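You operate a simulated robot arm through the tools that you are given. There is no shell and no other tool.

The job below is to be done with a simulated robot arm. You get a single attempt, and the scene is never put back.

JOB
Cure the black puck for 15 seconds in the grey lamp box.
Fine: wait for the green lamp; the puck stays inside, the hood shut, the box on.
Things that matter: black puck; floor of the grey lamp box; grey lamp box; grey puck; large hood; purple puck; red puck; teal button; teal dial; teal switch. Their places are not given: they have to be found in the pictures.

It is judged by the outcome, as a careful person would: the job done as asked, and still so three seconds after it is handed in. It fails if anything else is knocked over, pushed out of place, dropped, spilled or broken.

ROBOT AND FRAMES
A 7-joint arm with a fingered hand, fixed in place. Base frame: the origin is on the floor under the middle of its stand, x ahead of it, y to its left, z up; the work surface is at about z = 830. Units: mm, degrees, N and s.
It reaches about 1089 mm from its shoulder. Its first joint turns from -149.0 to 149.0 degrees. Payload 3.5 kg.
The TCP is the grasp point between the finger pads, 30 mm short of the fingertips. In the tool frame z runs along the fingers and y along their closing line. The gripper opens to 104 mm; its body begins 35 mm behind the TCP. The gripper is a hand of 4 fingers: y runs from the thumb to the fingers, the wrist lies at [-15, -110, -186] in the tool frame.
Orientation is told as [roll, pitch, yaw] about the base's x, y, z axes, in that order, counted from this pose: with the fingers straight down and the wrist toward the robot, the tool's x, y and z point along [0, 1, 0], [1, 0, 0] and [0, 0, -1] of the base frame.

CONTROLS
- The arm moves only by the tool step_arm. Its argument "moves" is a list of rows, each a list of 6 numbers: the shift along the base's x, y, z in cm, then the turn, a rotation vector about the base's x, y, z in degrees. In form: [[tx, ty, tz, wx, wy, wz], ...]. A call has 1 to 20 rows; each row shifts and turns the commanded pose from where the row before left it. Rows are played at 5 a second. More than 50 mm and 8.6 degrees between two rows, and nothing of the call is played. Where a pose cannot be reached the arm comes as near as it can. A force on the tool above 90 N (or 10 N above the force at the start of the call, whichever is more), or a blocked arm, ends the call early, and 0.2 s more pass. In this call time passes only in rows, and 0.2 s behind the last. It gives the time, the measured TCP pose, the force on the tool (base axes), the opening and the grip force at its end, in the units of the frame above (readings bear some noise), with the torque about the TCP (base axes, N m) and any sound that the robot's microphone picked up.
- Cameras (640 x 400 px; columns grow to the right, rows downward): "scene" is fixed at [220.7, 500.6, 1392.3]; the picture's right is [-0.92, -0.40, 0.00], its down [-0.16, 0.37, -0.91] and it looks along [0.36, -0.84, -0.41] (base axes); focal length 353 px, centre (320, 200). "wrist" rides on the gripper at [61, -92, -130] in the tool frame; the picture's right is [-0.81, 0.27, -0.52], its down [-0.53, -0.71, 0.46] and it looks along [-0.24, 0.64, 0.72] (tool axes); focal length 275 px, centre (320, 200).
- snapshot(camera): a new picture of that camera. The clock stands still meanwhile.
- move_column(by): slides the trunk up (or, below 0, down) by that many mm; the arm rides with it, the base frame stays. It gives what a move gives, with no picture.
- set_fingers(index, middle, ring, thumb_bend, thumb_turn): sets how far each is bent, from 0 (flat) to 1 (curled in); at 0.3 the hand is open as for a grip, at 0.7 the pads meet at the TCP. One left out holds its place. A second passes; each finger stops where it meets its share of the squeeze, and holds until it gets a number again. It is the only way to open and close the hand. It gives what a move gives, with no picture; readings hold the bend of each and the force on the fingers (four entries, about 0 where the hand has none), thumb and palm. thumb_turn goes from beside the hand (0) to across from the fingers (1), as for a grip.
- probe_pixels(camera, pixels): for up to 12 pixels [column, row] of the newest picture of that camera ("zoom" is the newest enlarged one), the place [x, y, z] in the base frame of the surface seen there, good to about 2 mm. The clock stands still meanwhile.
- enlarge(camera, box): a new picture of the part [left, top, right, bottom] of that camera's present view, enlarged. The clock stands still meanwhile.
- job_done(): hands the job in; it is judged then, once.

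Leave the gripper open and the arm clear of the work at the hand-in unless told otherwise.

The tools are called after "Request:" as name(argument=value, ...) on one line, values as JSON. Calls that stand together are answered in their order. step_arm: Moves the arm, as the interface text tells. Its arguments: {"type":"object","properties":{"moves":{"type":"array","items":{"type":"array","items":{"type":"number"}}}},"required":["moves"]} The other tools are called the same way: move_column (by) moves the trunk up or down; set_fingers (index, middle, ring, thumb_bend, thumb_turn) moves the fingers one by one; snapshot (camera) takes a picture; probe_pixels (camera, pixels) gives the place of the surface under pixels of a picture; enlarge (camera, box) takes an enlarged picture of a part of a camera's view; job_done () hands the job in.

At the start:

```text
time: 0.0
position: [553.1, -274.8, 1246.6]
orientation: [0.0, 0.0, 0.0]
ft_force: [-0.4, -0.1, 0.3]
ft_torque: [-0.02, 0.0, -0.02]
width: 103.7
gripper_force: 0.1
shape: jaw
bend: [0.3, 0.3, 0.3, 0.3, 0.98]
finger forces: [0.0, 0.1, 0.1, 0.0, 0.1, 0.0]
trunk travel left (down, up): [-625.0, 85.0]
```

scene: 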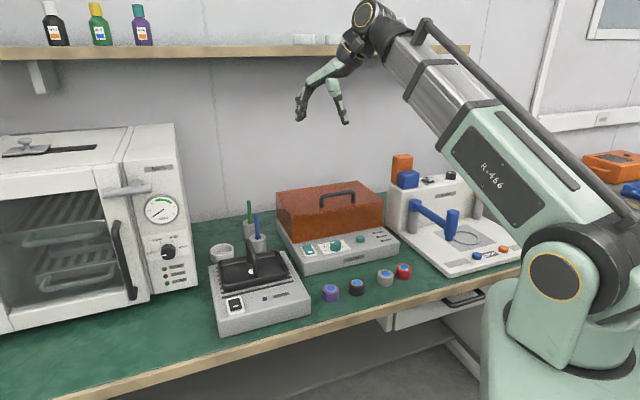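
wrist: 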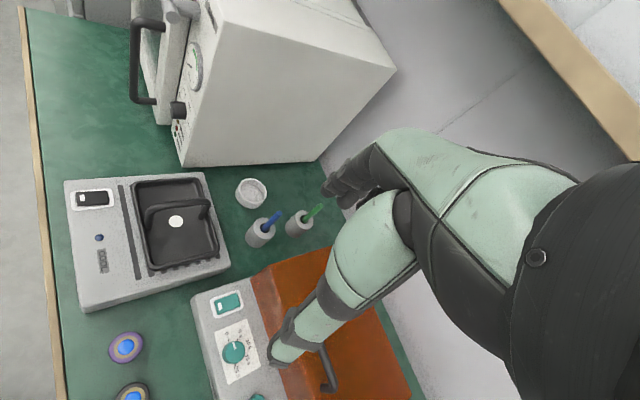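

I see a grey box with an orange hood in the middle of the bench, which is likely the lamp box, with four pucks in front at about (330,290), (357,287), (385,278) and (403,271). I'll enlarge that area to make out the controls and the pucks.

Request:
enlarge(camera="scene", box=[260, 170, 420, 310])

Request:
enlarge(camera="wrist", box=[60, 240, 420, 400])

```text
2.86 times, centred on (340, 240) of scene
```

zoom: 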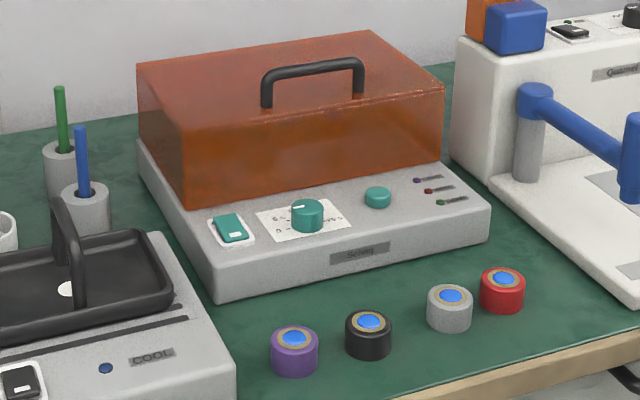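

```text
1.78 times, centred on (240, 320) of wrist
```

zoom: 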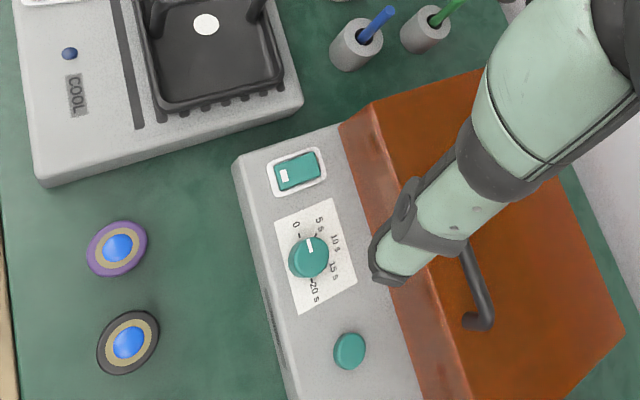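

The lamp box has a teal rocker switch, a teal dial with a scale of 0/5/10/15/20 s, and a teal button. Next I'll zoom in on the dial plate and probe the main points in the scene view.

Request:
enlarge(camera="wrist", box=[190, 280, 300, 400])

Request:
probe_pixels(camera="scene", pixels=[[330, 288], [357, 284], [385, 274], [403, 268], [310, 248], [334, 243], [335, 249], [360, 239], [323, 202], [352, 192], [338, 196], [290, 240]])

```text
3.33 times, centred on (245, 340) of wrist
```

zoom: 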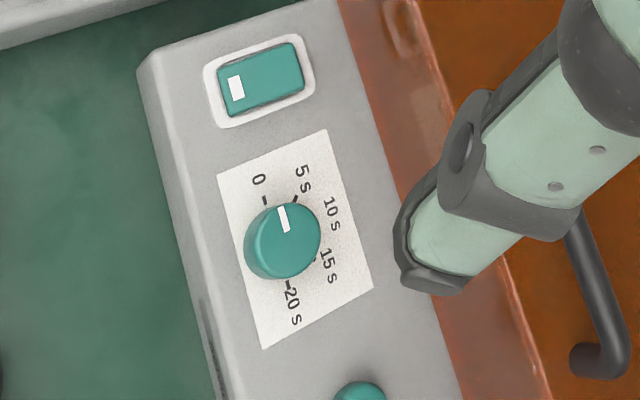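

```text
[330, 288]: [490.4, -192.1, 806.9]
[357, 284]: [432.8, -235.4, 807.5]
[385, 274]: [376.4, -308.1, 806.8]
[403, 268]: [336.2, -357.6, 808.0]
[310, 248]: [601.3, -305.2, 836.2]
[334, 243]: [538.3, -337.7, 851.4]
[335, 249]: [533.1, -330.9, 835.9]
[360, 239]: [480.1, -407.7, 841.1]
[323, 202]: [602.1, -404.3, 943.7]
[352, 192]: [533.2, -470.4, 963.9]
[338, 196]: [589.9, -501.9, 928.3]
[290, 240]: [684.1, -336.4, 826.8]
```

The puck tops read z≈807. I'll probe the bench, the box edges, the hood edges and the handle to get the geometry.

Request:
enlarge(camera="scene", box=[260, 170, 420, 310])

Request:
probe_pixels(camera="zoom", pixels=[[215, 303], [488, 240], [213, 270], [488, 205], [137, 145], [188, 207], [441, 160], [185, 125], [443, 92], [371, 32], [139, 65], [330, 330]])

Request:
probe_pixels(camera="zoom", pixels=[[266, 100], [266, 80], [280, 72], [315, 66], [350, 62], [359, 70], [358, 92], [230, 228], [307, 205], [307, 215], [377, 192], [420, 300]])

```text
2.86 times, centred on (340, 240) of scene
```

zoom: 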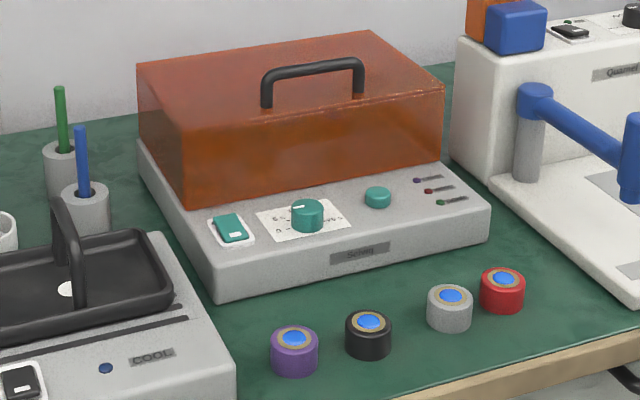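

```text
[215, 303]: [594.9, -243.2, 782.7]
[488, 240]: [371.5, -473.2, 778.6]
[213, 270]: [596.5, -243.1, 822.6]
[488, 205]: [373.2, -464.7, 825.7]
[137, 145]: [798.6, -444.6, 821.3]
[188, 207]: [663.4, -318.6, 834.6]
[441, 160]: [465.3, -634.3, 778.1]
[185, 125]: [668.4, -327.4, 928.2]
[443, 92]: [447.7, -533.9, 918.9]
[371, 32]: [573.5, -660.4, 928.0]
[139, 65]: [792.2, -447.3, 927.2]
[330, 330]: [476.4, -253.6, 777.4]
```

```text
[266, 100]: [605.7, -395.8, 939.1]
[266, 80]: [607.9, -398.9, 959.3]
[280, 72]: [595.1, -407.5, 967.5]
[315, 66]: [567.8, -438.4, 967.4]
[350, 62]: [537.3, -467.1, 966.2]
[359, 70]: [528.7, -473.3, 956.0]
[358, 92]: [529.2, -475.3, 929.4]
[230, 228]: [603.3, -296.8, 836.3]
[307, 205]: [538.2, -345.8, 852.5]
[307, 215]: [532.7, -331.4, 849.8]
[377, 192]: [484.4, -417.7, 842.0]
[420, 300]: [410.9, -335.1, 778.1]
```

The bench is at z≈778, the box is turned about 45° (front edge from (595,-243) to (372,-470)), and the handle bar is near the front of the hood at z≈967. I'll turn the hand to yaw -45° and move it so the wrist camera sees the panel.

Request:
step_arm(moves=[[-2.3, -1.6, -2.0, 0, 0, -5.625], [-2.3, -1.6, -2.0, 0, 0, -5.625], [-2.3, -1.6, -2.0, 0, 0, -5.625], [-2.3, -1.6, -2.0, 0, 0, -5.625], [-2.3, -1.6, -2.0, 0, 0, -5.625], [-2.3, -1.6, -2.0, 0, 0, -5.625], [-2.3, -1.6, -2.0, 0, 0, -5.625], [-2.3, -1.6, -2.0, 0, 0, -5.625]])

Request:
snapshot(camera="wrist")

Request:
snapshot(camera="scene")

```text
time: 1.8
position: [367.6, -405.8, 1085.0]
orientation: [0.0, 0.0, -45.0]
ft_force: [-0.1, 0.6, -0.4]
ft_torque: [-0.02, -0.02, -0.01]
width: 103.5
gripper_force: 0.1
shape: jaw
bend: [0.3, 0.3, 0.3, 0.3, 0.98]
finger forces: [0.1, 0.1, 0.1, 0.0, 0.1, 0.0]
trunk travel left (down, up): [-625.0, 85.0]
```

```text
taken
```

wrist: 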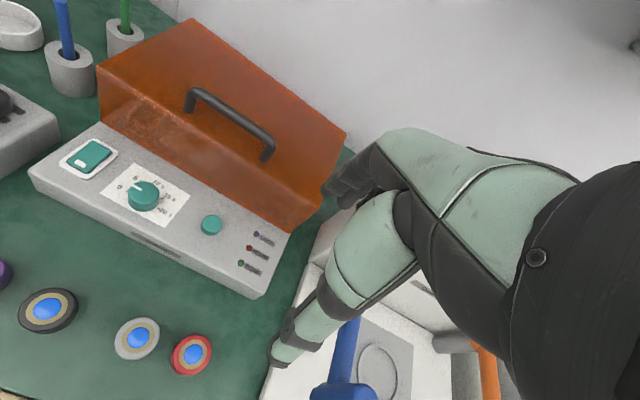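

```text
taken
```

scene: 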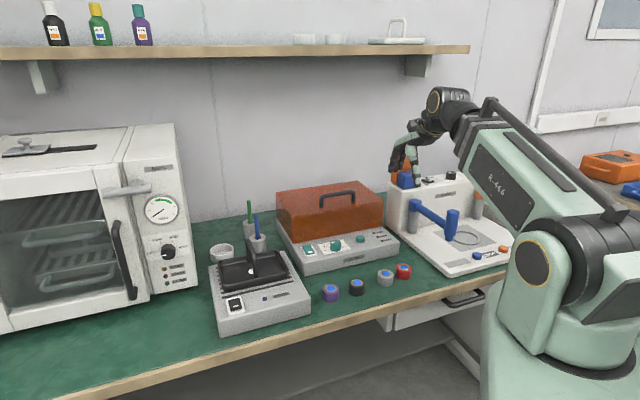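

The view is clear. I'll enlarge the panel to read the dial scale, the switch state and the lamp labels.

Request:
enlarge(camera="wrist", box=[50, 120, 210, 240])

Request:
enlarge(camera="wrist", box=[190, 200, 310, 300])

```text
3.33 times, centred on (130, 180) of wrist
```

zoom: 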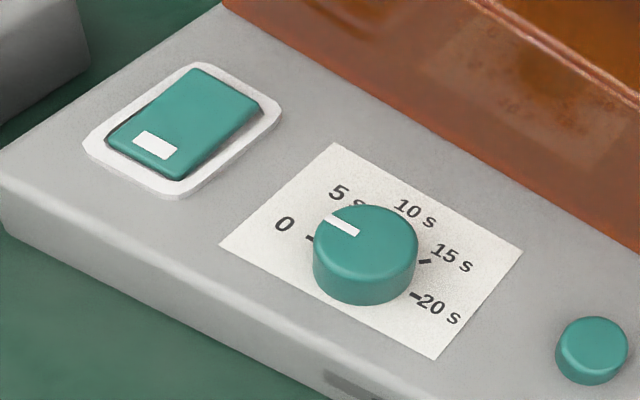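

```text
4.00 times, centred on (250, 250) of wrist
```

zoom: 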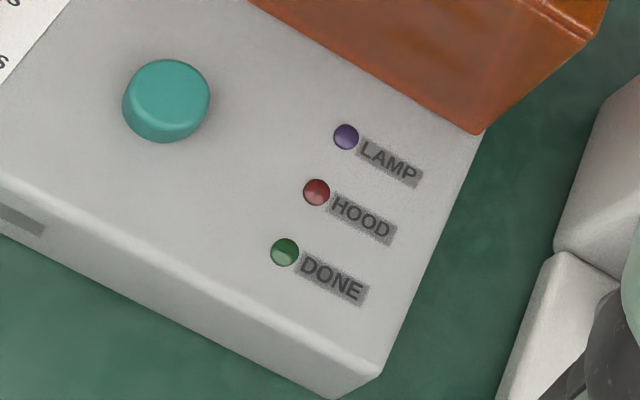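

The lamps are LAMP, HOOD and DONE. I'll probe the tick marks, the dial, the pointer and the rocker's two ends for accurate positions.

Request:
enlarge(camera="wrist", box=[100, 150, 200, 240])

```text
4.44 times, centred on (150, 195) of wrist
```

zoom: 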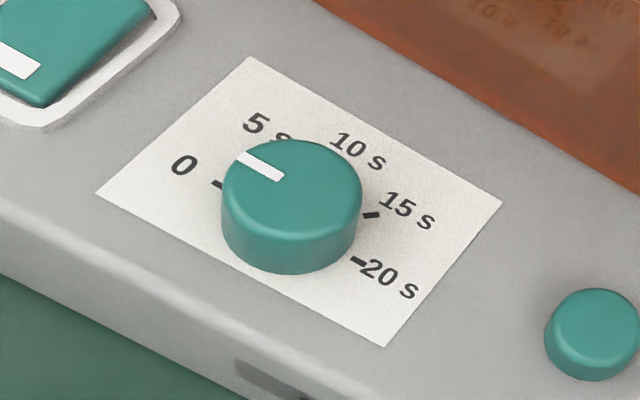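

Request:
probe_pixels(camera="zoom", pixels=[[215, 182], [372, 214], [359, 261], [240, 156], [283, 177], [292, 186], [224, 190], [360, 190], [292, 141], [290, 235], [596, 320], [318, 142]])

Request:
probe_pixels(camera="zoom", pixels=[[183, 165], [265, 124], [358, 147], [407, 210], [390, 280], [40, 95], [140, 15], [20, 60], [250, 58], [97, 192], [385, 345], [502, 204]])

Request:
probe_pixels(camera="wrist", pixels=[[75, 162], [85, 168], [94, 173], [84, 155], [95, 141], [104, 148], [111, 154], [82, 162], [98, 150], [61, 162], [94, 137], [117, 153]])

```text
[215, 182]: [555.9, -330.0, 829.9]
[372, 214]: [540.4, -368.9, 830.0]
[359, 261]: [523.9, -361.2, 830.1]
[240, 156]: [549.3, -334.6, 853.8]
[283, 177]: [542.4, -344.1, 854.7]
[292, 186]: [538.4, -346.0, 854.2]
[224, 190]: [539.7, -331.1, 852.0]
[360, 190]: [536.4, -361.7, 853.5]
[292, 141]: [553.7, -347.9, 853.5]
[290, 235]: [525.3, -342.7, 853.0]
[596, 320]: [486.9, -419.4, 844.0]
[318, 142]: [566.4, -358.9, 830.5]
```

```text
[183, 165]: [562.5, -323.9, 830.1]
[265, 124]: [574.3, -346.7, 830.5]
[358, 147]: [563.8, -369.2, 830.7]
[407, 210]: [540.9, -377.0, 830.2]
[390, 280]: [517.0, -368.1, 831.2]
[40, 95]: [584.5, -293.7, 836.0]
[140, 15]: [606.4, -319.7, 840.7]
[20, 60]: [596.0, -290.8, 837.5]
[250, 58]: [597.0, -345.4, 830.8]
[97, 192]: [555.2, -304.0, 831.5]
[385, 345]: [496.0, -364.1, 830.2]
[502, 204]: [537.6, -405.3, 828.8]
```

```text
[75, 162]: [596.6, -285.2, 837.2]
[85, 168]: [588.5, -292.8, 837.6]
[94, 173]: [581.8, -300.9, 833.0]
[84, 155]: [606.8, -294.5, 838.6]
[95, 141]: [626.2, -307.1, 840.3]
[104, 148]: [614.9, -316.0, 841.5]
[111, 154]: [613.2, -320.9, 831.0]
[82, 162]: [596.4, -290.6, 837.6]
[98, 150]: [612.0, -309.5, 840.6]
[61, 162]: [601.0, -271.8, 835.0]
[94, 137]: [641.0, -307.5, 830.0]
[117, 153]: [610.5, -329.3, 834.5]
```

The pointer lies at the 0 mark, pointing along the front edge toward the switch. The scale turns clockwise at 45° per 5 s, so 15 s is about 135° clockwise. The rocker is low at its front end and high at the rear, so it is probably off. Before I plan the lid motion, I'll probe the wall, the shelf and the surroundings in the scene view.

Request:
probe_pixels(camera="scene", pixels=[[230, 150], [340, 150], [390, 150], [300, 52], [430, 48], [405, 205], [380, 185], [330, 185], [290, 190], [250, 210], [440, 180], [395, 40]])

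Request:
probe_pixels(camera="wrist", pixels=[[190, 92], [230, 112], [268, 150], [192, 20], [345, 130], [300, 60], [390, 60], [250, 30], [100, 65], [290, 232], [105, 115], [230, 60]])

```text
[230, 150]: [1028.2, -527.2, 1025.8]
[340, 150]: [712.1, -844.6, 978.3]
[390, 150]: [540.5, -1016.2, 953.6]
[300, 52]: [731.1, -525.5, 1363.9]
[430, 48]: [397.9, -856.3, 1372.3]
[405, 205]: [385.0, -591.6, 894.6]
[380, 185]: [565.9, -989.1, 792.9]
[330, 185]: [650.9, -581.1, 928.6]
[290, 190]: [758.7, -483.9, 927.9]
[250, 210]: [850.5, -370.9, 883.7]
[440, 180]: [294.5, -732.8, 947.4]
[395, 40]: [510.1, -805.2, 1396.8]
```

```text
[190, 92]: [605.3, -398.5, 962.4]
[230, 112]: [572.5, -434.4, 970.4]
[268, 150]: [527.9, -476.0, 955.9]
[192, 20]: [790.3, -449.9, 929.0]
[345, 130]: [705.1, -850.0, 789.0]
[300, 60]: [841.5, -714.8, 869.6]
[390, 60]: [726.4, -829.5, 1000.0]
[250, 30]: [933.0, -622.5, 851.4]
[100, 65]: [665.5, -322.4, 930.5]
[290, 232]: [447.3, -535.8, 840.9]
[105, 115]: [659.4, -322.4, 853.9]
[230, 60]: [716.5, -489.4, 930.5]
```

The wall is at about v=1100 mm along the box's depth direction and the hood's back edge at about 874, so the lid has room to swing back. Before reaching for the handle I need to know where the fingertips are, so I'll enlarge the wrist view around the fingertips and thumb.

Request:
enlarge(camera="wrist", box=[250, 120, 450, 390])

Request:
enlarge(camera="scene", box=[370, 80, 490, 200])

```text
1.48 times, centred on (350, 255) of wrist
```

zoom: 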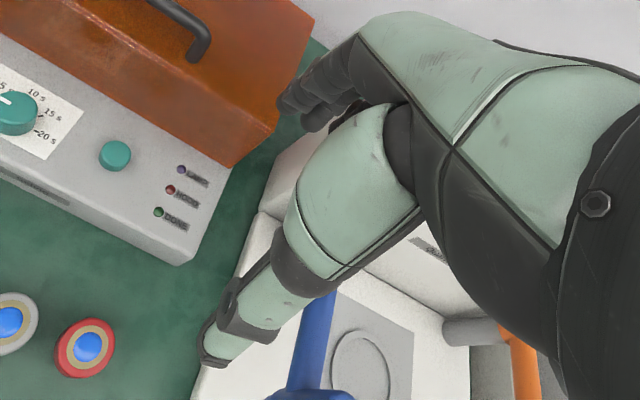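

```text
3.33 times, centred on (430, 140) of scene
```

zoom: 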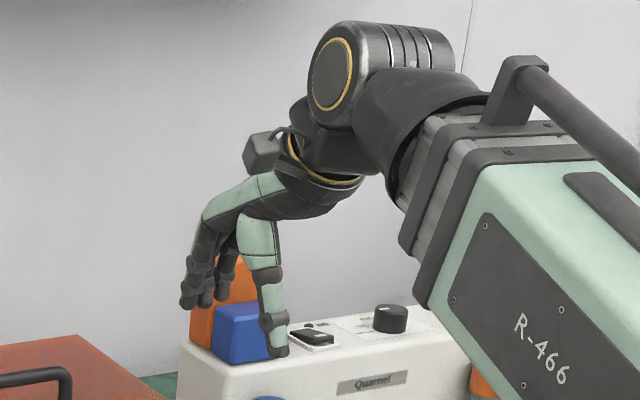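

I can see the three dark fingertips on the left and the thumb at lower right in the zoomed scene view. I'll probe their tips to learn the hand geometry at bend 0.3.

Request:
probe_pixels(camera="zoom", pixels=[[186, 306], [186, 290], [205, 306], [223, 300], [196, 250], [210, 215], [222, 285], [270, 355], [268, 340], [284, 350], [268, 300], [255, 240]])

```text
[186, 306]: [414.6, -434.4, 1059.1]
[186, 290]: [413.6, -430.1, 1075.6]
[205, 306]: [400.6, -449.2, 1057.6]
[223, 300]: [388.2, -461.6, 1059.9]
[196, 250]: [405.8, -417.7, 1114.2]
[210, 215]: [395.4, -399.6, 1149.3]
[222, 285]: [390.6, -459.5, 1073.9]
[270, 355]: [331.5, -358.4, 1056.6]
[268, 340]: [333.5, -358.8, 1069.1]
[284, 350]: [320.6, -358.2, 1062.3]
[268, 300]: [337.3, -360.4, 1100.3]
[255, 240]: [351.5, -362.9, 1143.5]
```

At bend 0.3 the three fingertips hang about 28 mm below the TCP at +53 mm along the closing line, and the thumb is at about -52 mm. I'll move above the handle centre at (568,-437) and lower to z≈1000, where the tips stay clear of the bar.

Request:
step_arm(moves=[[4.0, -0.62, 0, 0, 0, 0], [4.0, -0.62, 0, 0, 0, 0], [4.0, -0.62, 0, 0, 0, 0], [4.0, -0.62, 0, 0, 0, 0], [4.0, -0.62, 0, 0, 0, 0], [0, 0, -2.5, 0, 0, 0], [0, 0, -2.5, 0, 0, 0], [0, 0, -2.0, 0, 0, 0]])

Request:
enlarge(camera="scene", box=[260, 90, 420, 230])

Request:
snapshot(camera="wrist")

```text
time: 3.6
position: [569.2, -434.9, 1014.2]
orientation: [0.1, 0.0, -45.0]
ft_force: [-0.2, 0.1, -0.3]
ft_torque: [-0.02, 0.02, -0.02]
width: 104.0
gripper_force: 0.0
shape: jaw
bend: [0.3, 0.3, 0.3, 0.3, 0.98]
finger forces: [0.0, 0.0, 0.0, 0.0, 0.0, 0.1]
trunk travel left (down, up): [-625.0, 85.0]
```

```text
2.86 times, centred on (340, 160) of scene
```

zoom: 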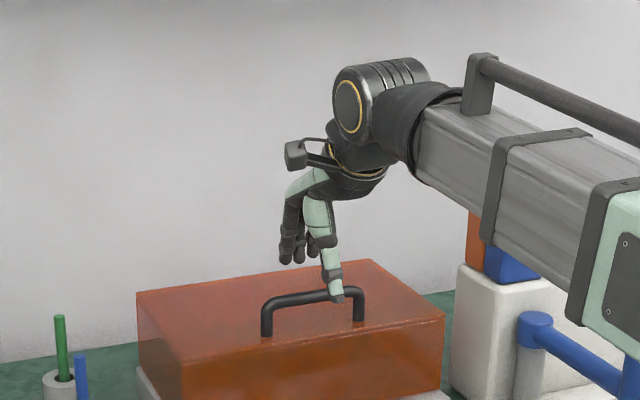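

```text
taken
```

wrist: 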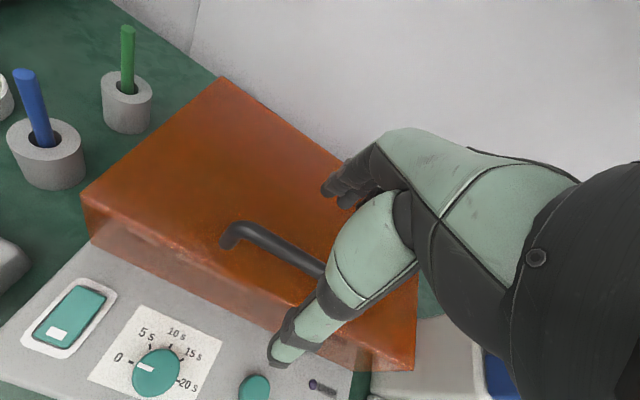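

The hand straddles the bar with the thumb in front and the fingers behind. I'll lower the TCP to z≈967, which keeps the tips about 9 mm above the hood top at 928.

Request:
step_arm(moves=[[0, -0.1, -1.2, 0, 0, 0], [0, 0, -1.2, 0, 0, 0], [0, 0, -1.2, 0, 0, 0], [0, 0, -1.1, 0, 0, 0]])

Request:
enlarge(camera="scene", box=[290, 130, 410, 230])

```text
time: 4.6
position: [569.0, -433.8, 969.1]
orientation: [0.0, 0.0, -45.0]
ft_force: [-0.3, 0.3, 0.5]
ft_torque: [-0.01, 0.05, 0.0]
width: 103.7
gripper_force: 0.0
shape: jaw
bend: [0.3, 0.3, 0.3, 0.3, 0.98]
finger forces: [0.1, 0.0, 0.1, 0.0, 0.0, 0.0]
trunk travel left (down, up): [-625.0, 85.0]
```

```text
4.00 times, centred on (350, 180) of scene
```

zoom: 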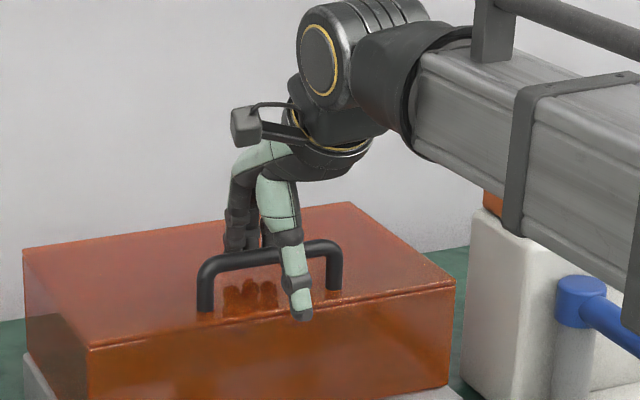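

The fingers are behind the bar and the thumb is in front. I'll close the hand on the bar.

Request:
set_fingers(index=0.75, middle=0.75, ring=0.75, thumb_bend=0.75, thumb_turn=1)

Request:
enlarge(camera="scene", box=[290, 130, 410, 230])

Request:
snapshot(camera="wrist")

```text
time: 5.6
position: [570.1, -436.7, 969.1]
orientation: [0.0, 0.1, -45.0]
ft_force: [4.9, -7.0, -9.4]
ft_torque: [0.15, -0.12, 0.13]
width: 0.0
gripper_force: 7.3
shape: fingers
bend: [0.74, 0.74, 0.73, 0.73, 1.0]
finger forces: [2.4, 3.3, 8.8, 0.1, 0.0, 0.0]
trunk travel left (down, up): [-625.0, 85.0]
```

```text
4.00 times, centred on (350, 180) of scene
```

zoom: 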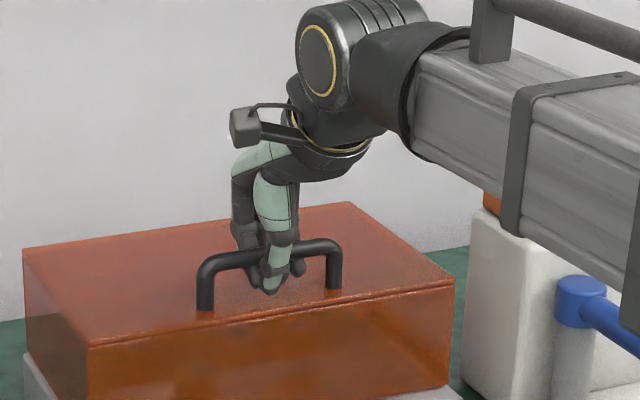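

```text
taken
```

wrist: 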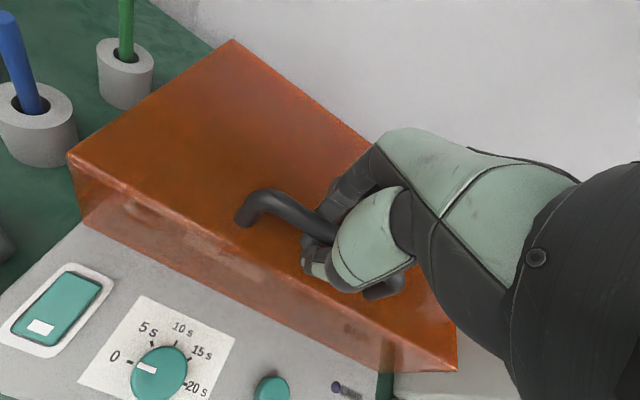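

The fingertips have hooked under the bar (2–9 N on the fingers). I'll lift along the arc for a rear hinge, about the first 10°, and watch the force.

Request:
step_arm(moves=[[0.42, -0.42, 0.69, 0, 0, 0], [0.42, -0.42, 0.69, 0, 0, 0], [0.467, -0.467, 0.635, 0, 0, 0], [0.467, -0.467, 0.635, 0, 0, 0]])

Request:
snapshot(camera="scene")

```text
time: 6.6
position: [587.0, -453.6, 994.0]
orientation: [-0.1, 0.0, -45.0]
ft_force: [3.7, -4.7, -11.7]
ft_torque: [0.21, -0.11, 0.1]
width: 0.0
gripper_force: 7.1
shape: fingers
bend: [0.74, 0.74, 0.73, 0.73, 1.0]
finger forces: [3.0, 3.0, 8.7, 0.0, 0.0, 0.0]
trunk travel left (down, up): [-625.0, 85.0]
```

```text
taken
```

scene: 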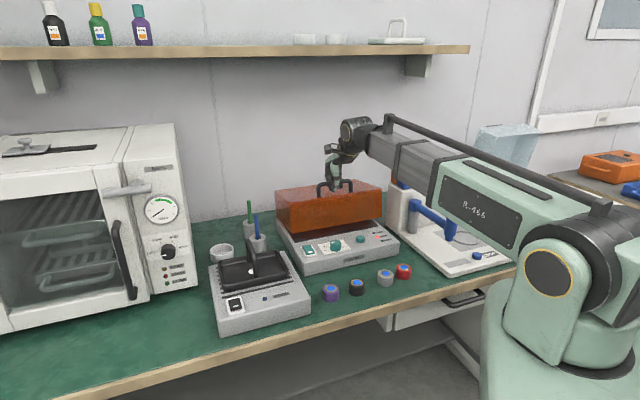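

The lid is lifting at about 12 N. I'll enlarge to see how it pivots and what the indicator lamps show.

Request:
enlarge(camera="scene", box=[260, 140, 420, 280])

Request:
probe_pixels(camera="zoom", pixels=[[138, 140], [182, 215], [183, 285], [440, 165], [443, 220], [370, 118], [143, 220], [330, 215]])

```text
2.86 times, centred on (340, 210) of scene
```

zoom: 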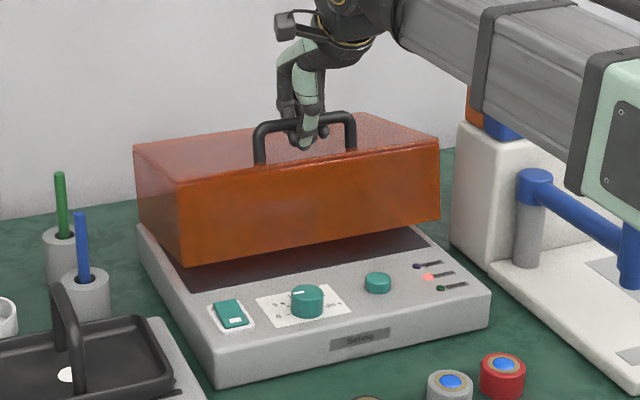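

```text
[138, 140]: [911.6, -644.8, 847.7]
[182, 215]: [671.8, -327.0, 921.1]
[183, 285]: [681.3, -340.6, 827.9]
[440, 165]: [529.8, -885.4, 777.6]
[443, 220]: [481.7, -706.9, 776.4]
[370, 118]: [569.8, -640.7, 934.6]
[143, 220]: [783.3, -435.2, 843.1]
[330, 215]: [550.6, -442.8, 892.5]
```

The hood pivots at the rear and the red HOOD lamp lights, which suggests the box already has power. I'll go on along the arc to about 40°.

Request:
step_arm(moves=[[0.505, -0.505, 0.575, 0, 0, 0], [0.505, -0.505, 0.575, 0, 0, 0], [0.537, -0.537, 0.51, 0, 0, 0], [0.537, -0.537, 0.51, 0, 0, 0], [0.566, -0.566, 0.445, 0, 0, 0], [0.566, -0.566, 0.445, 0, 0, 0], [0.594, -0.594, 0.37, 0, 0, 0], [0.594, -0.594, 0.37, 0, 0, 0]])

Request:
enlarge(camera="scene", box=[260, 120, 420, 260])

```text
time: 8.4
position: [631.1, -497.0, 1031.3]
orientation: [0.0, 0.1, -44.9]
ft_force: [1.6, -4.6, -15.2]
ft_torque: [0.33, -0.12, 0.03]
width: 0.0
gripper_force: 7.3
shape: fingers
bend: [0.74, 0.74, 0.73, 0.73, 1.0]
finger forces: [3.9, 0.2, 10.9, 0.0, 0.0, 0.1]
trunk travel left (down, up): [-625.0, 85.0]
```

```text
2.86 times, centred on (340, 190) of scene
```

zoom: 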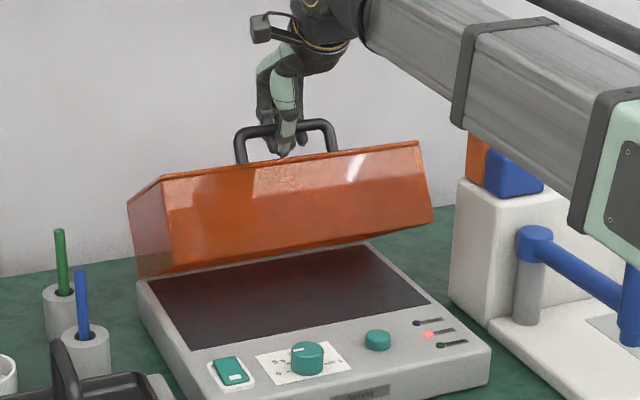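

The lid is at about 30° and the force is modest at about 15 N. I'll continue to roughly 50°.

Request:
step_arm(moves=[[0.612, -0.612, 0.28, 0, 0, 0], [0.612, -0.612, 0.28, 0, 0, 0], [0.629, -0.629, 0.2, 0, 0, 0], [0.629, -0.629, 0.2, 0, 0, 0], [0.64, -0.64, 0.12, 0, 0, 0], [0.64, -0.64, 0.12, 0, 0, 0], [0.647, -0.647, 0.04, 0, 0, 0], [0.647, -0.647, 0.04, 0, 0, 0]])

Request:
enlarge(camera="scene", box=[260, 90, 420, 240])

```text
time: 10.2
position: [682.3, -548.8, 1046.5]
orientation: [0.0, 0.0, -44.9]
ft_force: [-1.6, -0.8, -8.6]
ft_torque: [0.23, -0.11, -0.01]
width: 0.0
gripper_force: 3.5
shape: fingers
bend: [0.74, 0.74, 0.74, 0.73, 1.0]
finger forces: [0.0, 0.0, 7.4, 0.1, 0.1, 0.1]
trunk travel left (down, up): [-625.0, 85.0]
```

```text
2.67 times, centred on (340, 165) of scene
```

zoom: 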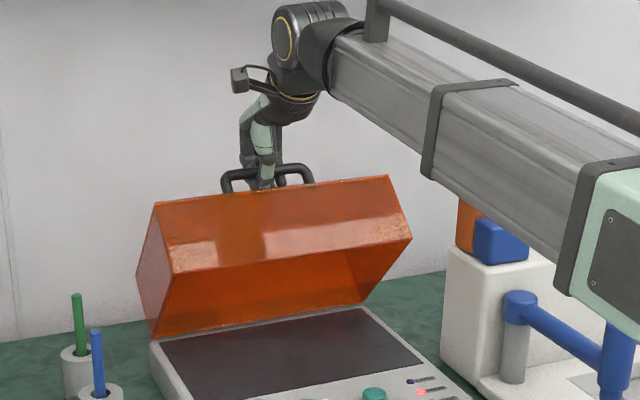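

The lid is at about 50° and load is falling (9 N). I'll carry on to about 65° in small rows.

Request:
step_arm(moves=[[0.647, -0.647, -0.015, 0, 0, 0], [0.647, -0.647, -0.015, 0, 0, 0], [0.643, -0.643, -0.1, 0, 0, 0], [0.643, -0.643, -0.1, 0, 0, 0], [0.636, -0.636, -0.175, 0, 0, 0], [0.636, -0.636, -0.175, 0, 0, 0]])

Request:
enlarge(camera="scene", box=[260, 90, 420, 240])

```text
time: 11.6
position: [720.7, -585.5, 1040.8]
orientation: [0.0, 0.0, -45.0]
ft_force: [-1.1, 0.4, -1.2]
ft_torque: [-0.01, 0.0, -0.01]
width: 0.2
gripper_force: 1.0
shape: fingers
bend: [0.74, 0.74, 0.75, 0.73, 1.0]
finger forces: [0.1, 0.1, 1.3, 0.0, 0.6, 0.0]
trunk travel left (down, up): [-625.0, 85.0]
```

```text
2.67 times, centred on (340, 165) of scene
```

zoom: 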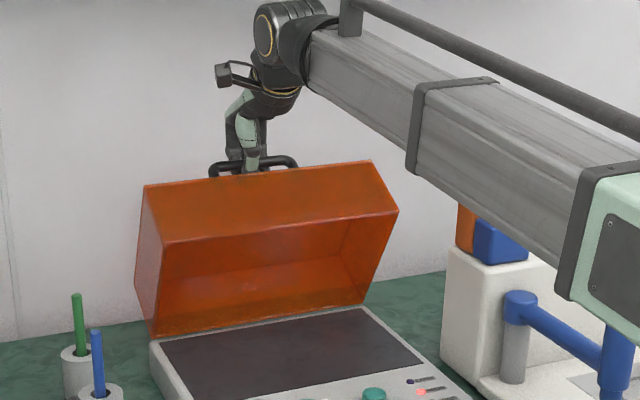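

Force is near zero, so the lid is balanced near its tipping point at about 65°. I'll continue to about 80° and look for a stop.

Request:
step_arm(moves=[[0.622, -0.622, -0.255, 0, 0, 0], [0.622, -0.622, -0.255, 0, 0, 0], [0.605, -0.605, -0.33, 0, 0, 0], [0.605, -0.605, -0.33, 0, 0, 0]])

Request:
enlarge(camera="scene", box=[260, 90, 420, 240])

```text
time: 12.6
position: [745.1, -610.4, 1029.0]
orientation: [0.0, 0.0, -45.0]
ft_force: [0.0, 0.0, 0.0]
ft_torque: [-0.02, -0.03, 0.0]
width: 0.0
gripper_force: 0.2
shape: fingers
bend: [0.74, 0.74, 0.75, 0.73, 1.0]
finger forces: [0.0, 0.0, 0.0, 0.1, 0.4, 0.0]
trunk travel left (down, up): [-625.0, 85.0]
```

```text
2.67 times, centred on (340, 165) of scene
```

zoom: 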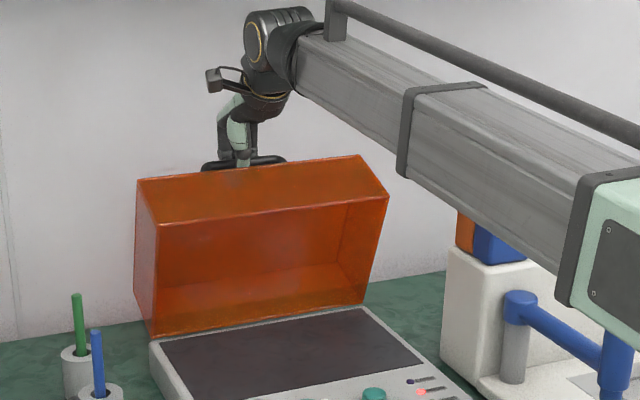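

Still no force. The lid is at about 75°. I'll go about 10° further.

Request:
step_arm(moves=[[0.58, -0.58, -0.4, 0, 0, 0], [0.58, -0.58, -0.4, 0, 0, 0], [0.555, -0.555, -0.475, 0, 0, 0], [0.555, -0.555, -0.475, 0, 0, 0]])

Request:
enlarge(camera="scene", box=[260, 90, 420, 240])

```text
time: 13.6
position: [767.4, -633.0, 1010.7]
orientation: [0.0, -0.1, -45.0]
ft_force: [-0.1, 0.1, -0.1]
ft_torque: [0.0, 0.03, 0.01]
width: 0.0
gripper_force: 0.0
shape: fingers
bend: [0.74, 0.74, 0.75, 0.73, 1.0]
finger forces: [0.0, 0.1, 0.1, 0.0, 0.2, 0.0]
trunk travel left (down, up): [-625.0, 85.0]
```

```text
2.67 times, centred on (340, 165) of scene
```

zoom: 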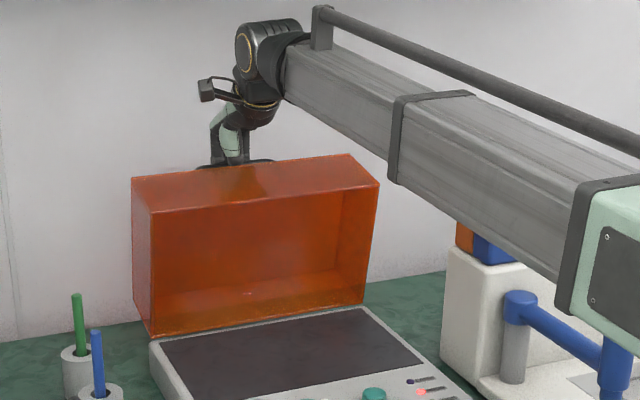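

The lid still follows, seemingly near 80–85°. I'll probe its edges to measure the actual angle.

Request:
probe_pixels(camera="zoom", pixels=[[150, 212], [376, 187], [151, 335], [362, 302], [133, 180], [349, 155], [250, 198], [250, 175], [250, 164], [222, 162], [260, 250], [240, 295]])

Request:
snapshot(camera="wrist")

```text
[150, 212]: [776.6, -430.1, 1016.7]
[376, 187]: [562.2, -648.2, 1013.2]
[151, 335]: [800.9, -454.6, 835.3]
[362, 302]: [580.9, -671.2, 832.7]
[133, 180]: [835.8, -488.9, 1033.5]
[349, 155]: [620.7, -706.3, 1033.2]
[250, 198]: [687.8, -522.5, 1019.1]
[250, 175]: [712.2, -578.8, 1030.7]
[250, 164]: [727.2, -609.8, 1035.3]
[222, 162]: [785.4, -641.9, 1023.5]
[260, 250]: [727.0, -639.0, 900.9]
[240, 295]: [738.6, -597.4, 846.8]
```

```text
taken
```

wrist: 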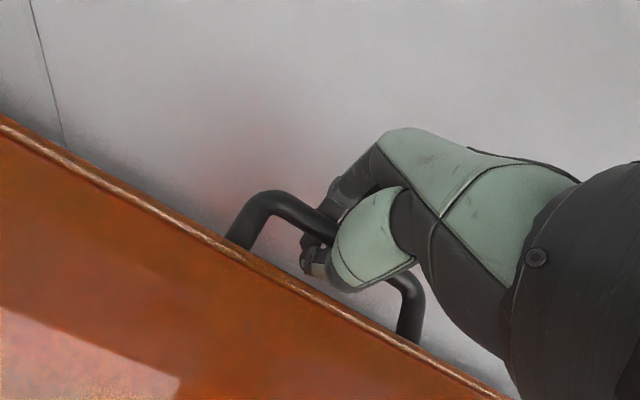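

The lid is at about 79°, with its front edge at v≈853, z≈1017 and the hinge at v≈887, z≈832. I'll take it a little past vertical so it stays open safely, in small rows while watching the force.

Request:
step_arm(moves=[[0.6, -0.6, -0.2, 0, 0, 0], [0.6, -0.6, -0.25, 0, 0, 0], [0.6, -0.6, -0.3, 0, 0, 0], [0.6, -0.6, -0.35, 0, 0, 0]])

Request:
enlarge(camera="scene", box=[260, 90, 420, 240])

Request:
probe_pixels(camera="zoom", pixels=[[148, 210], [376, 187], [151, 335], [362, 302], [133, 178], [349, 155]])

```text
time: 14.6
position: [780.6, -646.9, 1004.5]
orientation: [0.0, -0.3, -45.1]
ft_force: [-25.7, 28.2, 18.5]
ft_torque: [-0.09, -0.12, 0.03]
width: 7.4
gripper_force: 17.0
shape: fingers
bend: [0.75, 0.75, 0.75, 0.69, 1.0]
finger forces: [0.1, 0.0, 0.0, 0.0, 34.8, 0.0]
out of reach, approached as far as the arm can: row 4
trunk travel left (down, up): [-625.0, 85.0]
```

```text
2.67 times, centred on (340, 165) of scene
```

zoom: 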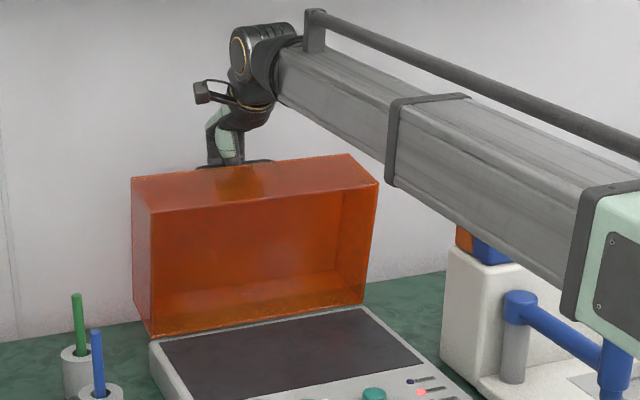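

```text
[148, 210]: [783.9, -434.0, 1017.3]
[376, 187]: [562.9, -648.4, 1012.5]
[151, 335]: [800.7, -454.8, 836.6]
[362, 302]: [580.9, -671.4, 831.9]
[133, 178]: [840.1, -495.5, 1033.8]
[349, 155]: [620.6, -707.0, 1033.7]
```

The lid hit its stop at about 80° (35 N on the thumb, and the lid no longer moves). I'll back off to release that push.

Request:
step_arm(moves=[[-0.8, 0.8, 0.3, 0, 0, 0], [-0.8, 0.8, 0.4, 0, 0, 0]])

Request:
snapshot(camera="wrist")

```text
time: 15.2
position: [769.0, -636.0, 1006.7]
orientation: [0.0, -0.1, -45.1]
ft_force: [-0.3, 0.7, 1.0]
ft_torque: [-0.02, 0.0, 0.0]
width: 0.0
gripper_force: 0.1
shape: fingers
bend: [0.75, 0.75, 0.75, 0.71, 1.0]
finger forces: [0.0, 0.1, 0.0, 0.0, 0.0, 0.0]
trunk travel left (down, up): [-625.0, 85.0]
```

```text
taken
```

wrist: 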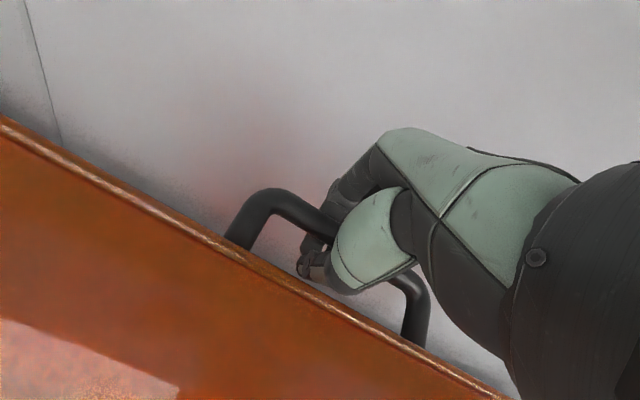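

The load is gone and the lid rests at its stop. Now I'll open the three fingers (toward the wall) while the thumb stays, then look.

Request:
set_fingers(index=0.3, middle=0.3, ring=0.3)

Request:
enlarge(camera="wrist", box=[200, 100, 460, 370])

Request:
enlarge(camera="scene", box=[280, 90, 380, 180])

```text
time: 16.2
position: [769.3, -634.9, 1007.8]
orientation: [0.0, 0.0, -45.0]
ft_force: [-1.6, 1.0, -1.4]
ft_torque: [0.02, -0.02, 0.06]
width: 44.3
gripper_force: 1.1
shape: fingers
bend: [0.3, 0.3, 0.3, 0.74, 1.0]
finger forces: [0.0, 0.1, 0.0, 0.1, 2.3, 0.0]
trunk travel left (down, up): [-625.0, 85.0]
```

```text
1.48 times, centred on (330, 235) of wrist
```

zoom: 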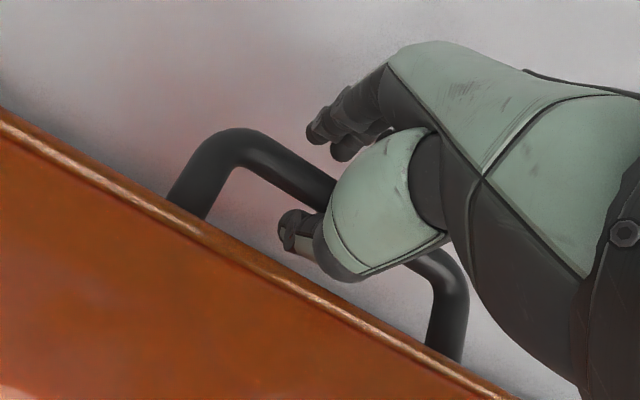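

```text
4.44 times, centred on (330, 135) of scene
```

zoom: 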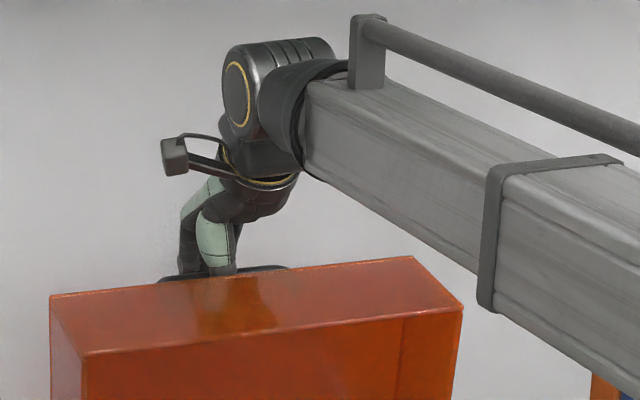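

The fingers are clear. The thumb still hooks under the bar on the lid side, where there is only about 27 mm of space. I'll open it partway and check for contact.

Request:
set_fingers(thumb_bend=0.58)

Request:
enlarge(camera="wrist", box=[200, 100, 460, 370])

```text
time: 17.2
position: [769.2, -634.8, 1006.5]
orientation: [-0.1, 0.0, -45.0]
ft_force: [2.9, -1.0, 1.8]
ft_torque: [0.14, 0.11, 0.01]
width: 67.0
gripper_force: 1.9
shape: fingers
bend: [0.3, 0.3, 0.3, 0.58, 1.0]
finger forces: [0.0, 0.1, 0.1, 0.1, 3.0, 0.1]
trunk travel left (down, up): [-625.0, 85.0]
```

```text
1.48 times, centred on (330, 235) of wrist
```

zoom: 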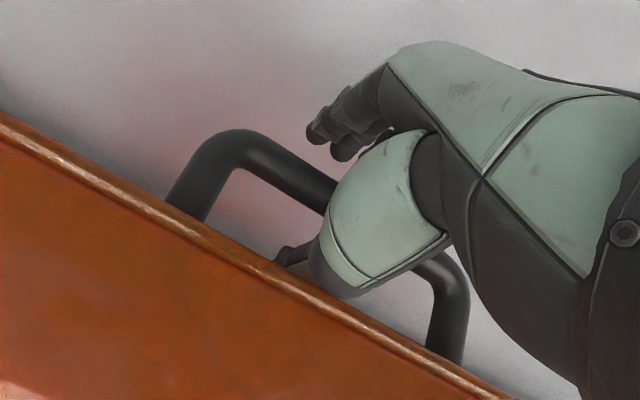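

The thumb reports 3 N and is close to the lid face. I'll probe the bar, the thumb and the lid edge in this zoom to judge the clearances.

Request:
probe_pixels(camera="zoom", pixels=[[240, 140], [270, 152], [310, 182], [440, 268], [460, 310], [290, 255], [325, 268], [350, 280], [380, 220], [250, 255], [300, 282], [180, 205]])

```text
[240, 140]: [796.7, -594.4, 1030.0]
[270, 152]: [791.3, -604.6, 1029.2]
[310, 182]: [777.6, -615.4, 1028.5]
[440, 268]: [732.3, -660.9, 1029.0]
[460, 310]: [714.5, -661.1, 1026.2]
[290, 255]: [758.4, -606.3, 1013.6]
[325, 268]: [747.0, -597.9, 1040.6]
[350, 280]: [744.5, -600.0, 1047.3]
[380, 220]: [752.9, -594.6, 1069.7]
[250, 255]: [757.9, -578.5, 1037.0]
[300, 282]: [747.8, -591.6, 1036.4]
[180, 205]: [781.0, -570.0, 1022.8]
```

The bar centre is at v≈985, z≈1023, the lid face at v≈945–950, and the thumb knuckle is about 6 mm from the lid edge. I'll shift the hand 4 mm away from the lid and open the thumb to 0.46 so its tip comes out from under the bar.

Request:
step_arm(moves=[[0.3, -0.3, 0, 0, 0, 0]])

Request:
set_fingers(thumb_bend=0.47)

Request:
enlarge(camera="wrist", box=[200, 100, 460, 370])

```text
time: 17.6
position: [770.1, -637.8, 1007.6]
orientation: [0.1, 0.0, -45.0]
ft_force: [-0.2, -0.2, -0.6]
ft_torque: [0.02, -0.01, 0.02]
width: 67.8
gripper_force: 0.0
shape: fingers
bend: [0.3, 0.3, 0.3, 0.57, 1.0]
finger forces: [0.0, 0.1, 0.0, 0.0, 0.0, 0.0]
trunk travel left (down, up): [-625.0, 85.0]
```

```text
time: 18.6
position: [771.9, -638.5, 1006.8]
orientation: [0.0, 0.1, -44.9]
ft_force: [2.7, -3.9, 2.1]
ft_torque: [0.0, 0.0, -0.01]
width: 74.6
gripper_force: 2.3
shape: fingers
bend: [0.3, 0.3, 0.3, 0.51, 1.0]
finger forces: [0.0, 0.0, 0.0, 0.0, 4.6, 0.0]
trunk travel left (down, up): [-625.0, 85.0]
```

```text
1.48 times, centred on (330, 235) of wrist
```

zoom: 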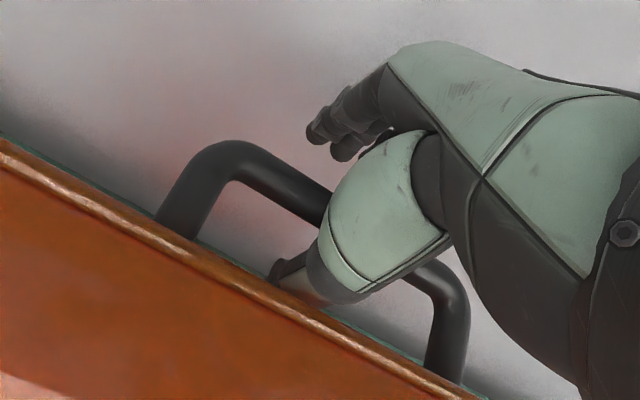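

The thumb touches the lid (4.6 N), and the lid has been nudged slightly forward. I'll probe again before moving.

Request:
probe_pixels(camera="zoom", pixels=[[240, 152], [270, 166], [310, 195], [445, 285], [275, 268], [300, 285], [325, 290], [350, 297], [200, 245], [380, 345], [282, 278], [430, 355]])

```text
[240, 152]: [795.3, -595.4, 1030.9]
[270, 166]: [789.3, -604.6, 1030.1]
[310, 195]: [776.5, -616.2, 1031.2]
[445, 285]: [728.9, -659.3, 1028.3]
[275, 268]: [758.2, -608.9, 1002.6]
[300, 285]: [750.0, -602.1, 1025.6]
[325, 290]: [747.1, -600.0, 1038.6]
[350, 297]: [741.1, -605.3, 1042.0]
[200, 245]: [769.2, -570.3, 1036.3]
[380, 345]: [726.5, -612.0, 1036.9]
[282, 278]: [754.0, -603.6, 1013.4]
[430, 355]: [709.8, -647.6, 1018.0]
```

The lid has moved only 1–2 mm. I'll shift the hand 5 mm further from the lid to relieve the contact and open the thumb a little more.

Request:
step_arm(moves=[[0.4, -0.4, 0, 0, 0, 0]])

Request:
set_fingers(thumb_bend=0.45)

Request:
enlarge(camera="wrist", box=[200, 100, 460, 370])

```text
time: 19.0
position: [775.5, -641.3, 1007.8]
orientation: [0.0, 0.1, -45.0]
ft_force: [1.5, -1.3, 0.1]
ft_torque: [-0.01, -0.04, -0.01]
width: 80.1
gripper_force: 0.3
shape: fingers
bend: [0.3, 0.3, 0.3, 0.48, 1.0]
finger forces: [0.0, 0.1, 0.0, 0.0, 0.9, 0.1]
trunk travel left (down, up): [-625.0, 85.0]
```

```text
time: 20.0
position: [775.6, -642.5, 1007.8]
orientation: [0.0, 0.1, -44.9]
ft_force: [2.1, -1.6, -0.3]
ft_torque: [-0.04, -0.01, 0.0]
width: 80.5
gripper_force: 0.5
shape: fingers
bend: [0.3, 0.3, 0.3, 0.47, 1.0]
finger forces: [0.0, 0.0, 0.0, 0.0, 1.7, 0.0]
trunk travel left (down, up): [-625.0, 85.0]
```

```text
1.48 times, centred on (330, 235) of wrist
```

zoom: 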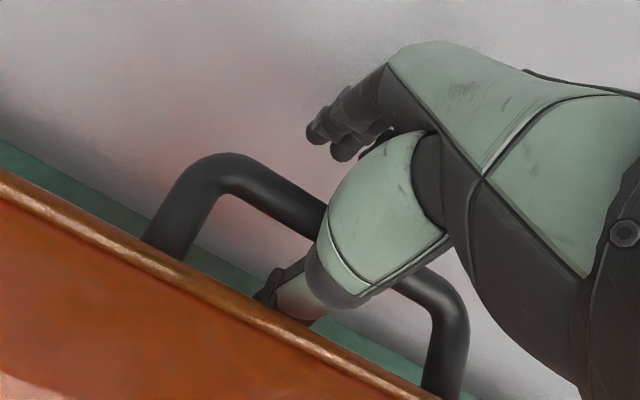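

I'll probe the bar, the lid edge and the thumb again.

Request:
probe_pixels(camera="zoom", pixels=[[230, 165], [300, 205], [440, 295], [265, 295], [285, 308], [315, 305], [345, 303], [290, 285], [200, 270], [330, 345], [270, 280], [300, 318]])

Request:
enlarge(camera="scene", box=[260, 90, 420, 240])

```text
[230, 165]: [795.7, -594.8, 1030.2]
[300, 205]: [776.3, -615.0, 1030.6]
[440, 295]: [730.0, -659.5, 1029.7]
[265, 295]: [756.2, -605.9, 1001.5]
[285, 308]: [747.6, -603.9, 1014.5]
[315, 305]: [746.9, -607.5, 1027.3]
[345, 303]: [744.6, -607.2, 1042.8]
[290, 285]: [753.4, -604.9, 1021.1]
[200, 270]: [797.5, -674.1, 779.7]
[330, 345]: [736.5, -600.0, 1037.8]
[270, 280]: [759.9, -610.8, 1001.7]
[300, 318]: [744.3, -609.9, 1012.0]
```

```text
2.67 times, centred on (340, 165) of scene
```

zoom: 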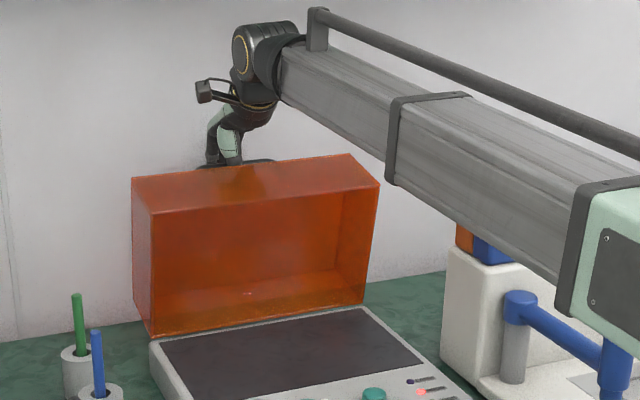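

The thumb now sits between bar and lid with light contact (1.7 N). I'll lift straight up in small rows and watch the force.

Request:
step_arm(moves=[[0, 0, 0.5, 0, 0, 0], [0, 0, 0.5, 0, 0, 0]])

Request:
enlarge(camera="wrist", box=[200, 100, 460, 370])

```text
time: 20.6
position: [775.0, -642.8, 1016.7]
orientation: [0.0, 0.1, -45.0]
ft_force: [1.1, -0.1, -0.2]
ft_torque: [-0.03, -0.03, 0.01]
width: 82.2
gripper_force: 0.1
shape: fingers
bend: [0.3, 0.3, 0.3, 0.46, 1.0]
finger forces: [0.0, 0.1, 0.0, 0.0, 0.6, 0.1]
trunk travel left (down, up): [-625.0, 85.0]
```

```text
1.48 times, centred on (330, 235) of wrist
```

zoom: 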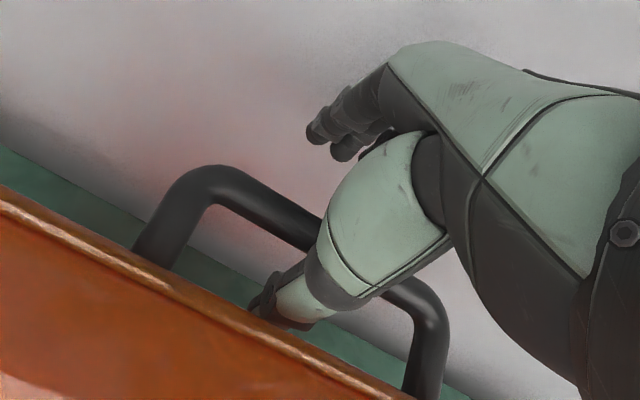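

Force fell to about 1 N. I'll continue lifting.

Request:
step_arm(moves=[[0, 0, 0.5, 0, 0, 0], [0, 0, 0.5, 0, 0, 0], [0, 0, 0.5, 0, 0, 0]])

Request:
enlarge(camera="wrist", box=[200, 100, 460, 370])

```text
time: 21.4
position: [775.7, -642.2, 1032.2]
orientation: [0.0, 0.0, -44.9]
ft_force: [-0.2, 0.1, -0.2]
ft_torque: [0.02, 0.0, 0.01]
width: 83.6
gripper_force: 0.1
shape: fingers
bend: [0.3, 0.3, 0.3, 0.45, 0.99]
finger forces: [0.1, 0.0, 0.1, 0.0, 0.0, 0.0]
trunk travel left (down, up): [-625.0, 85.0]
```

```text
1.48 times, centred on (330, 235) of wrist
```

zoom: 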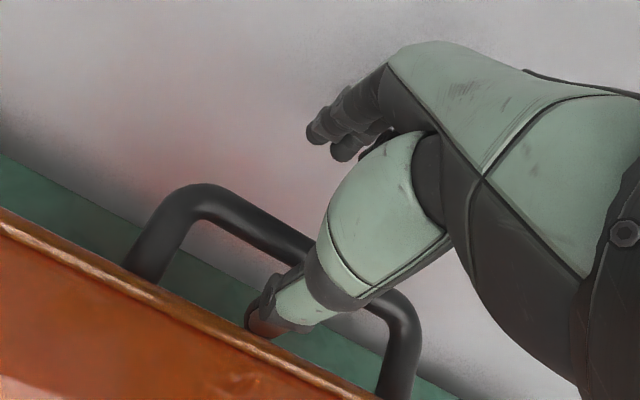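

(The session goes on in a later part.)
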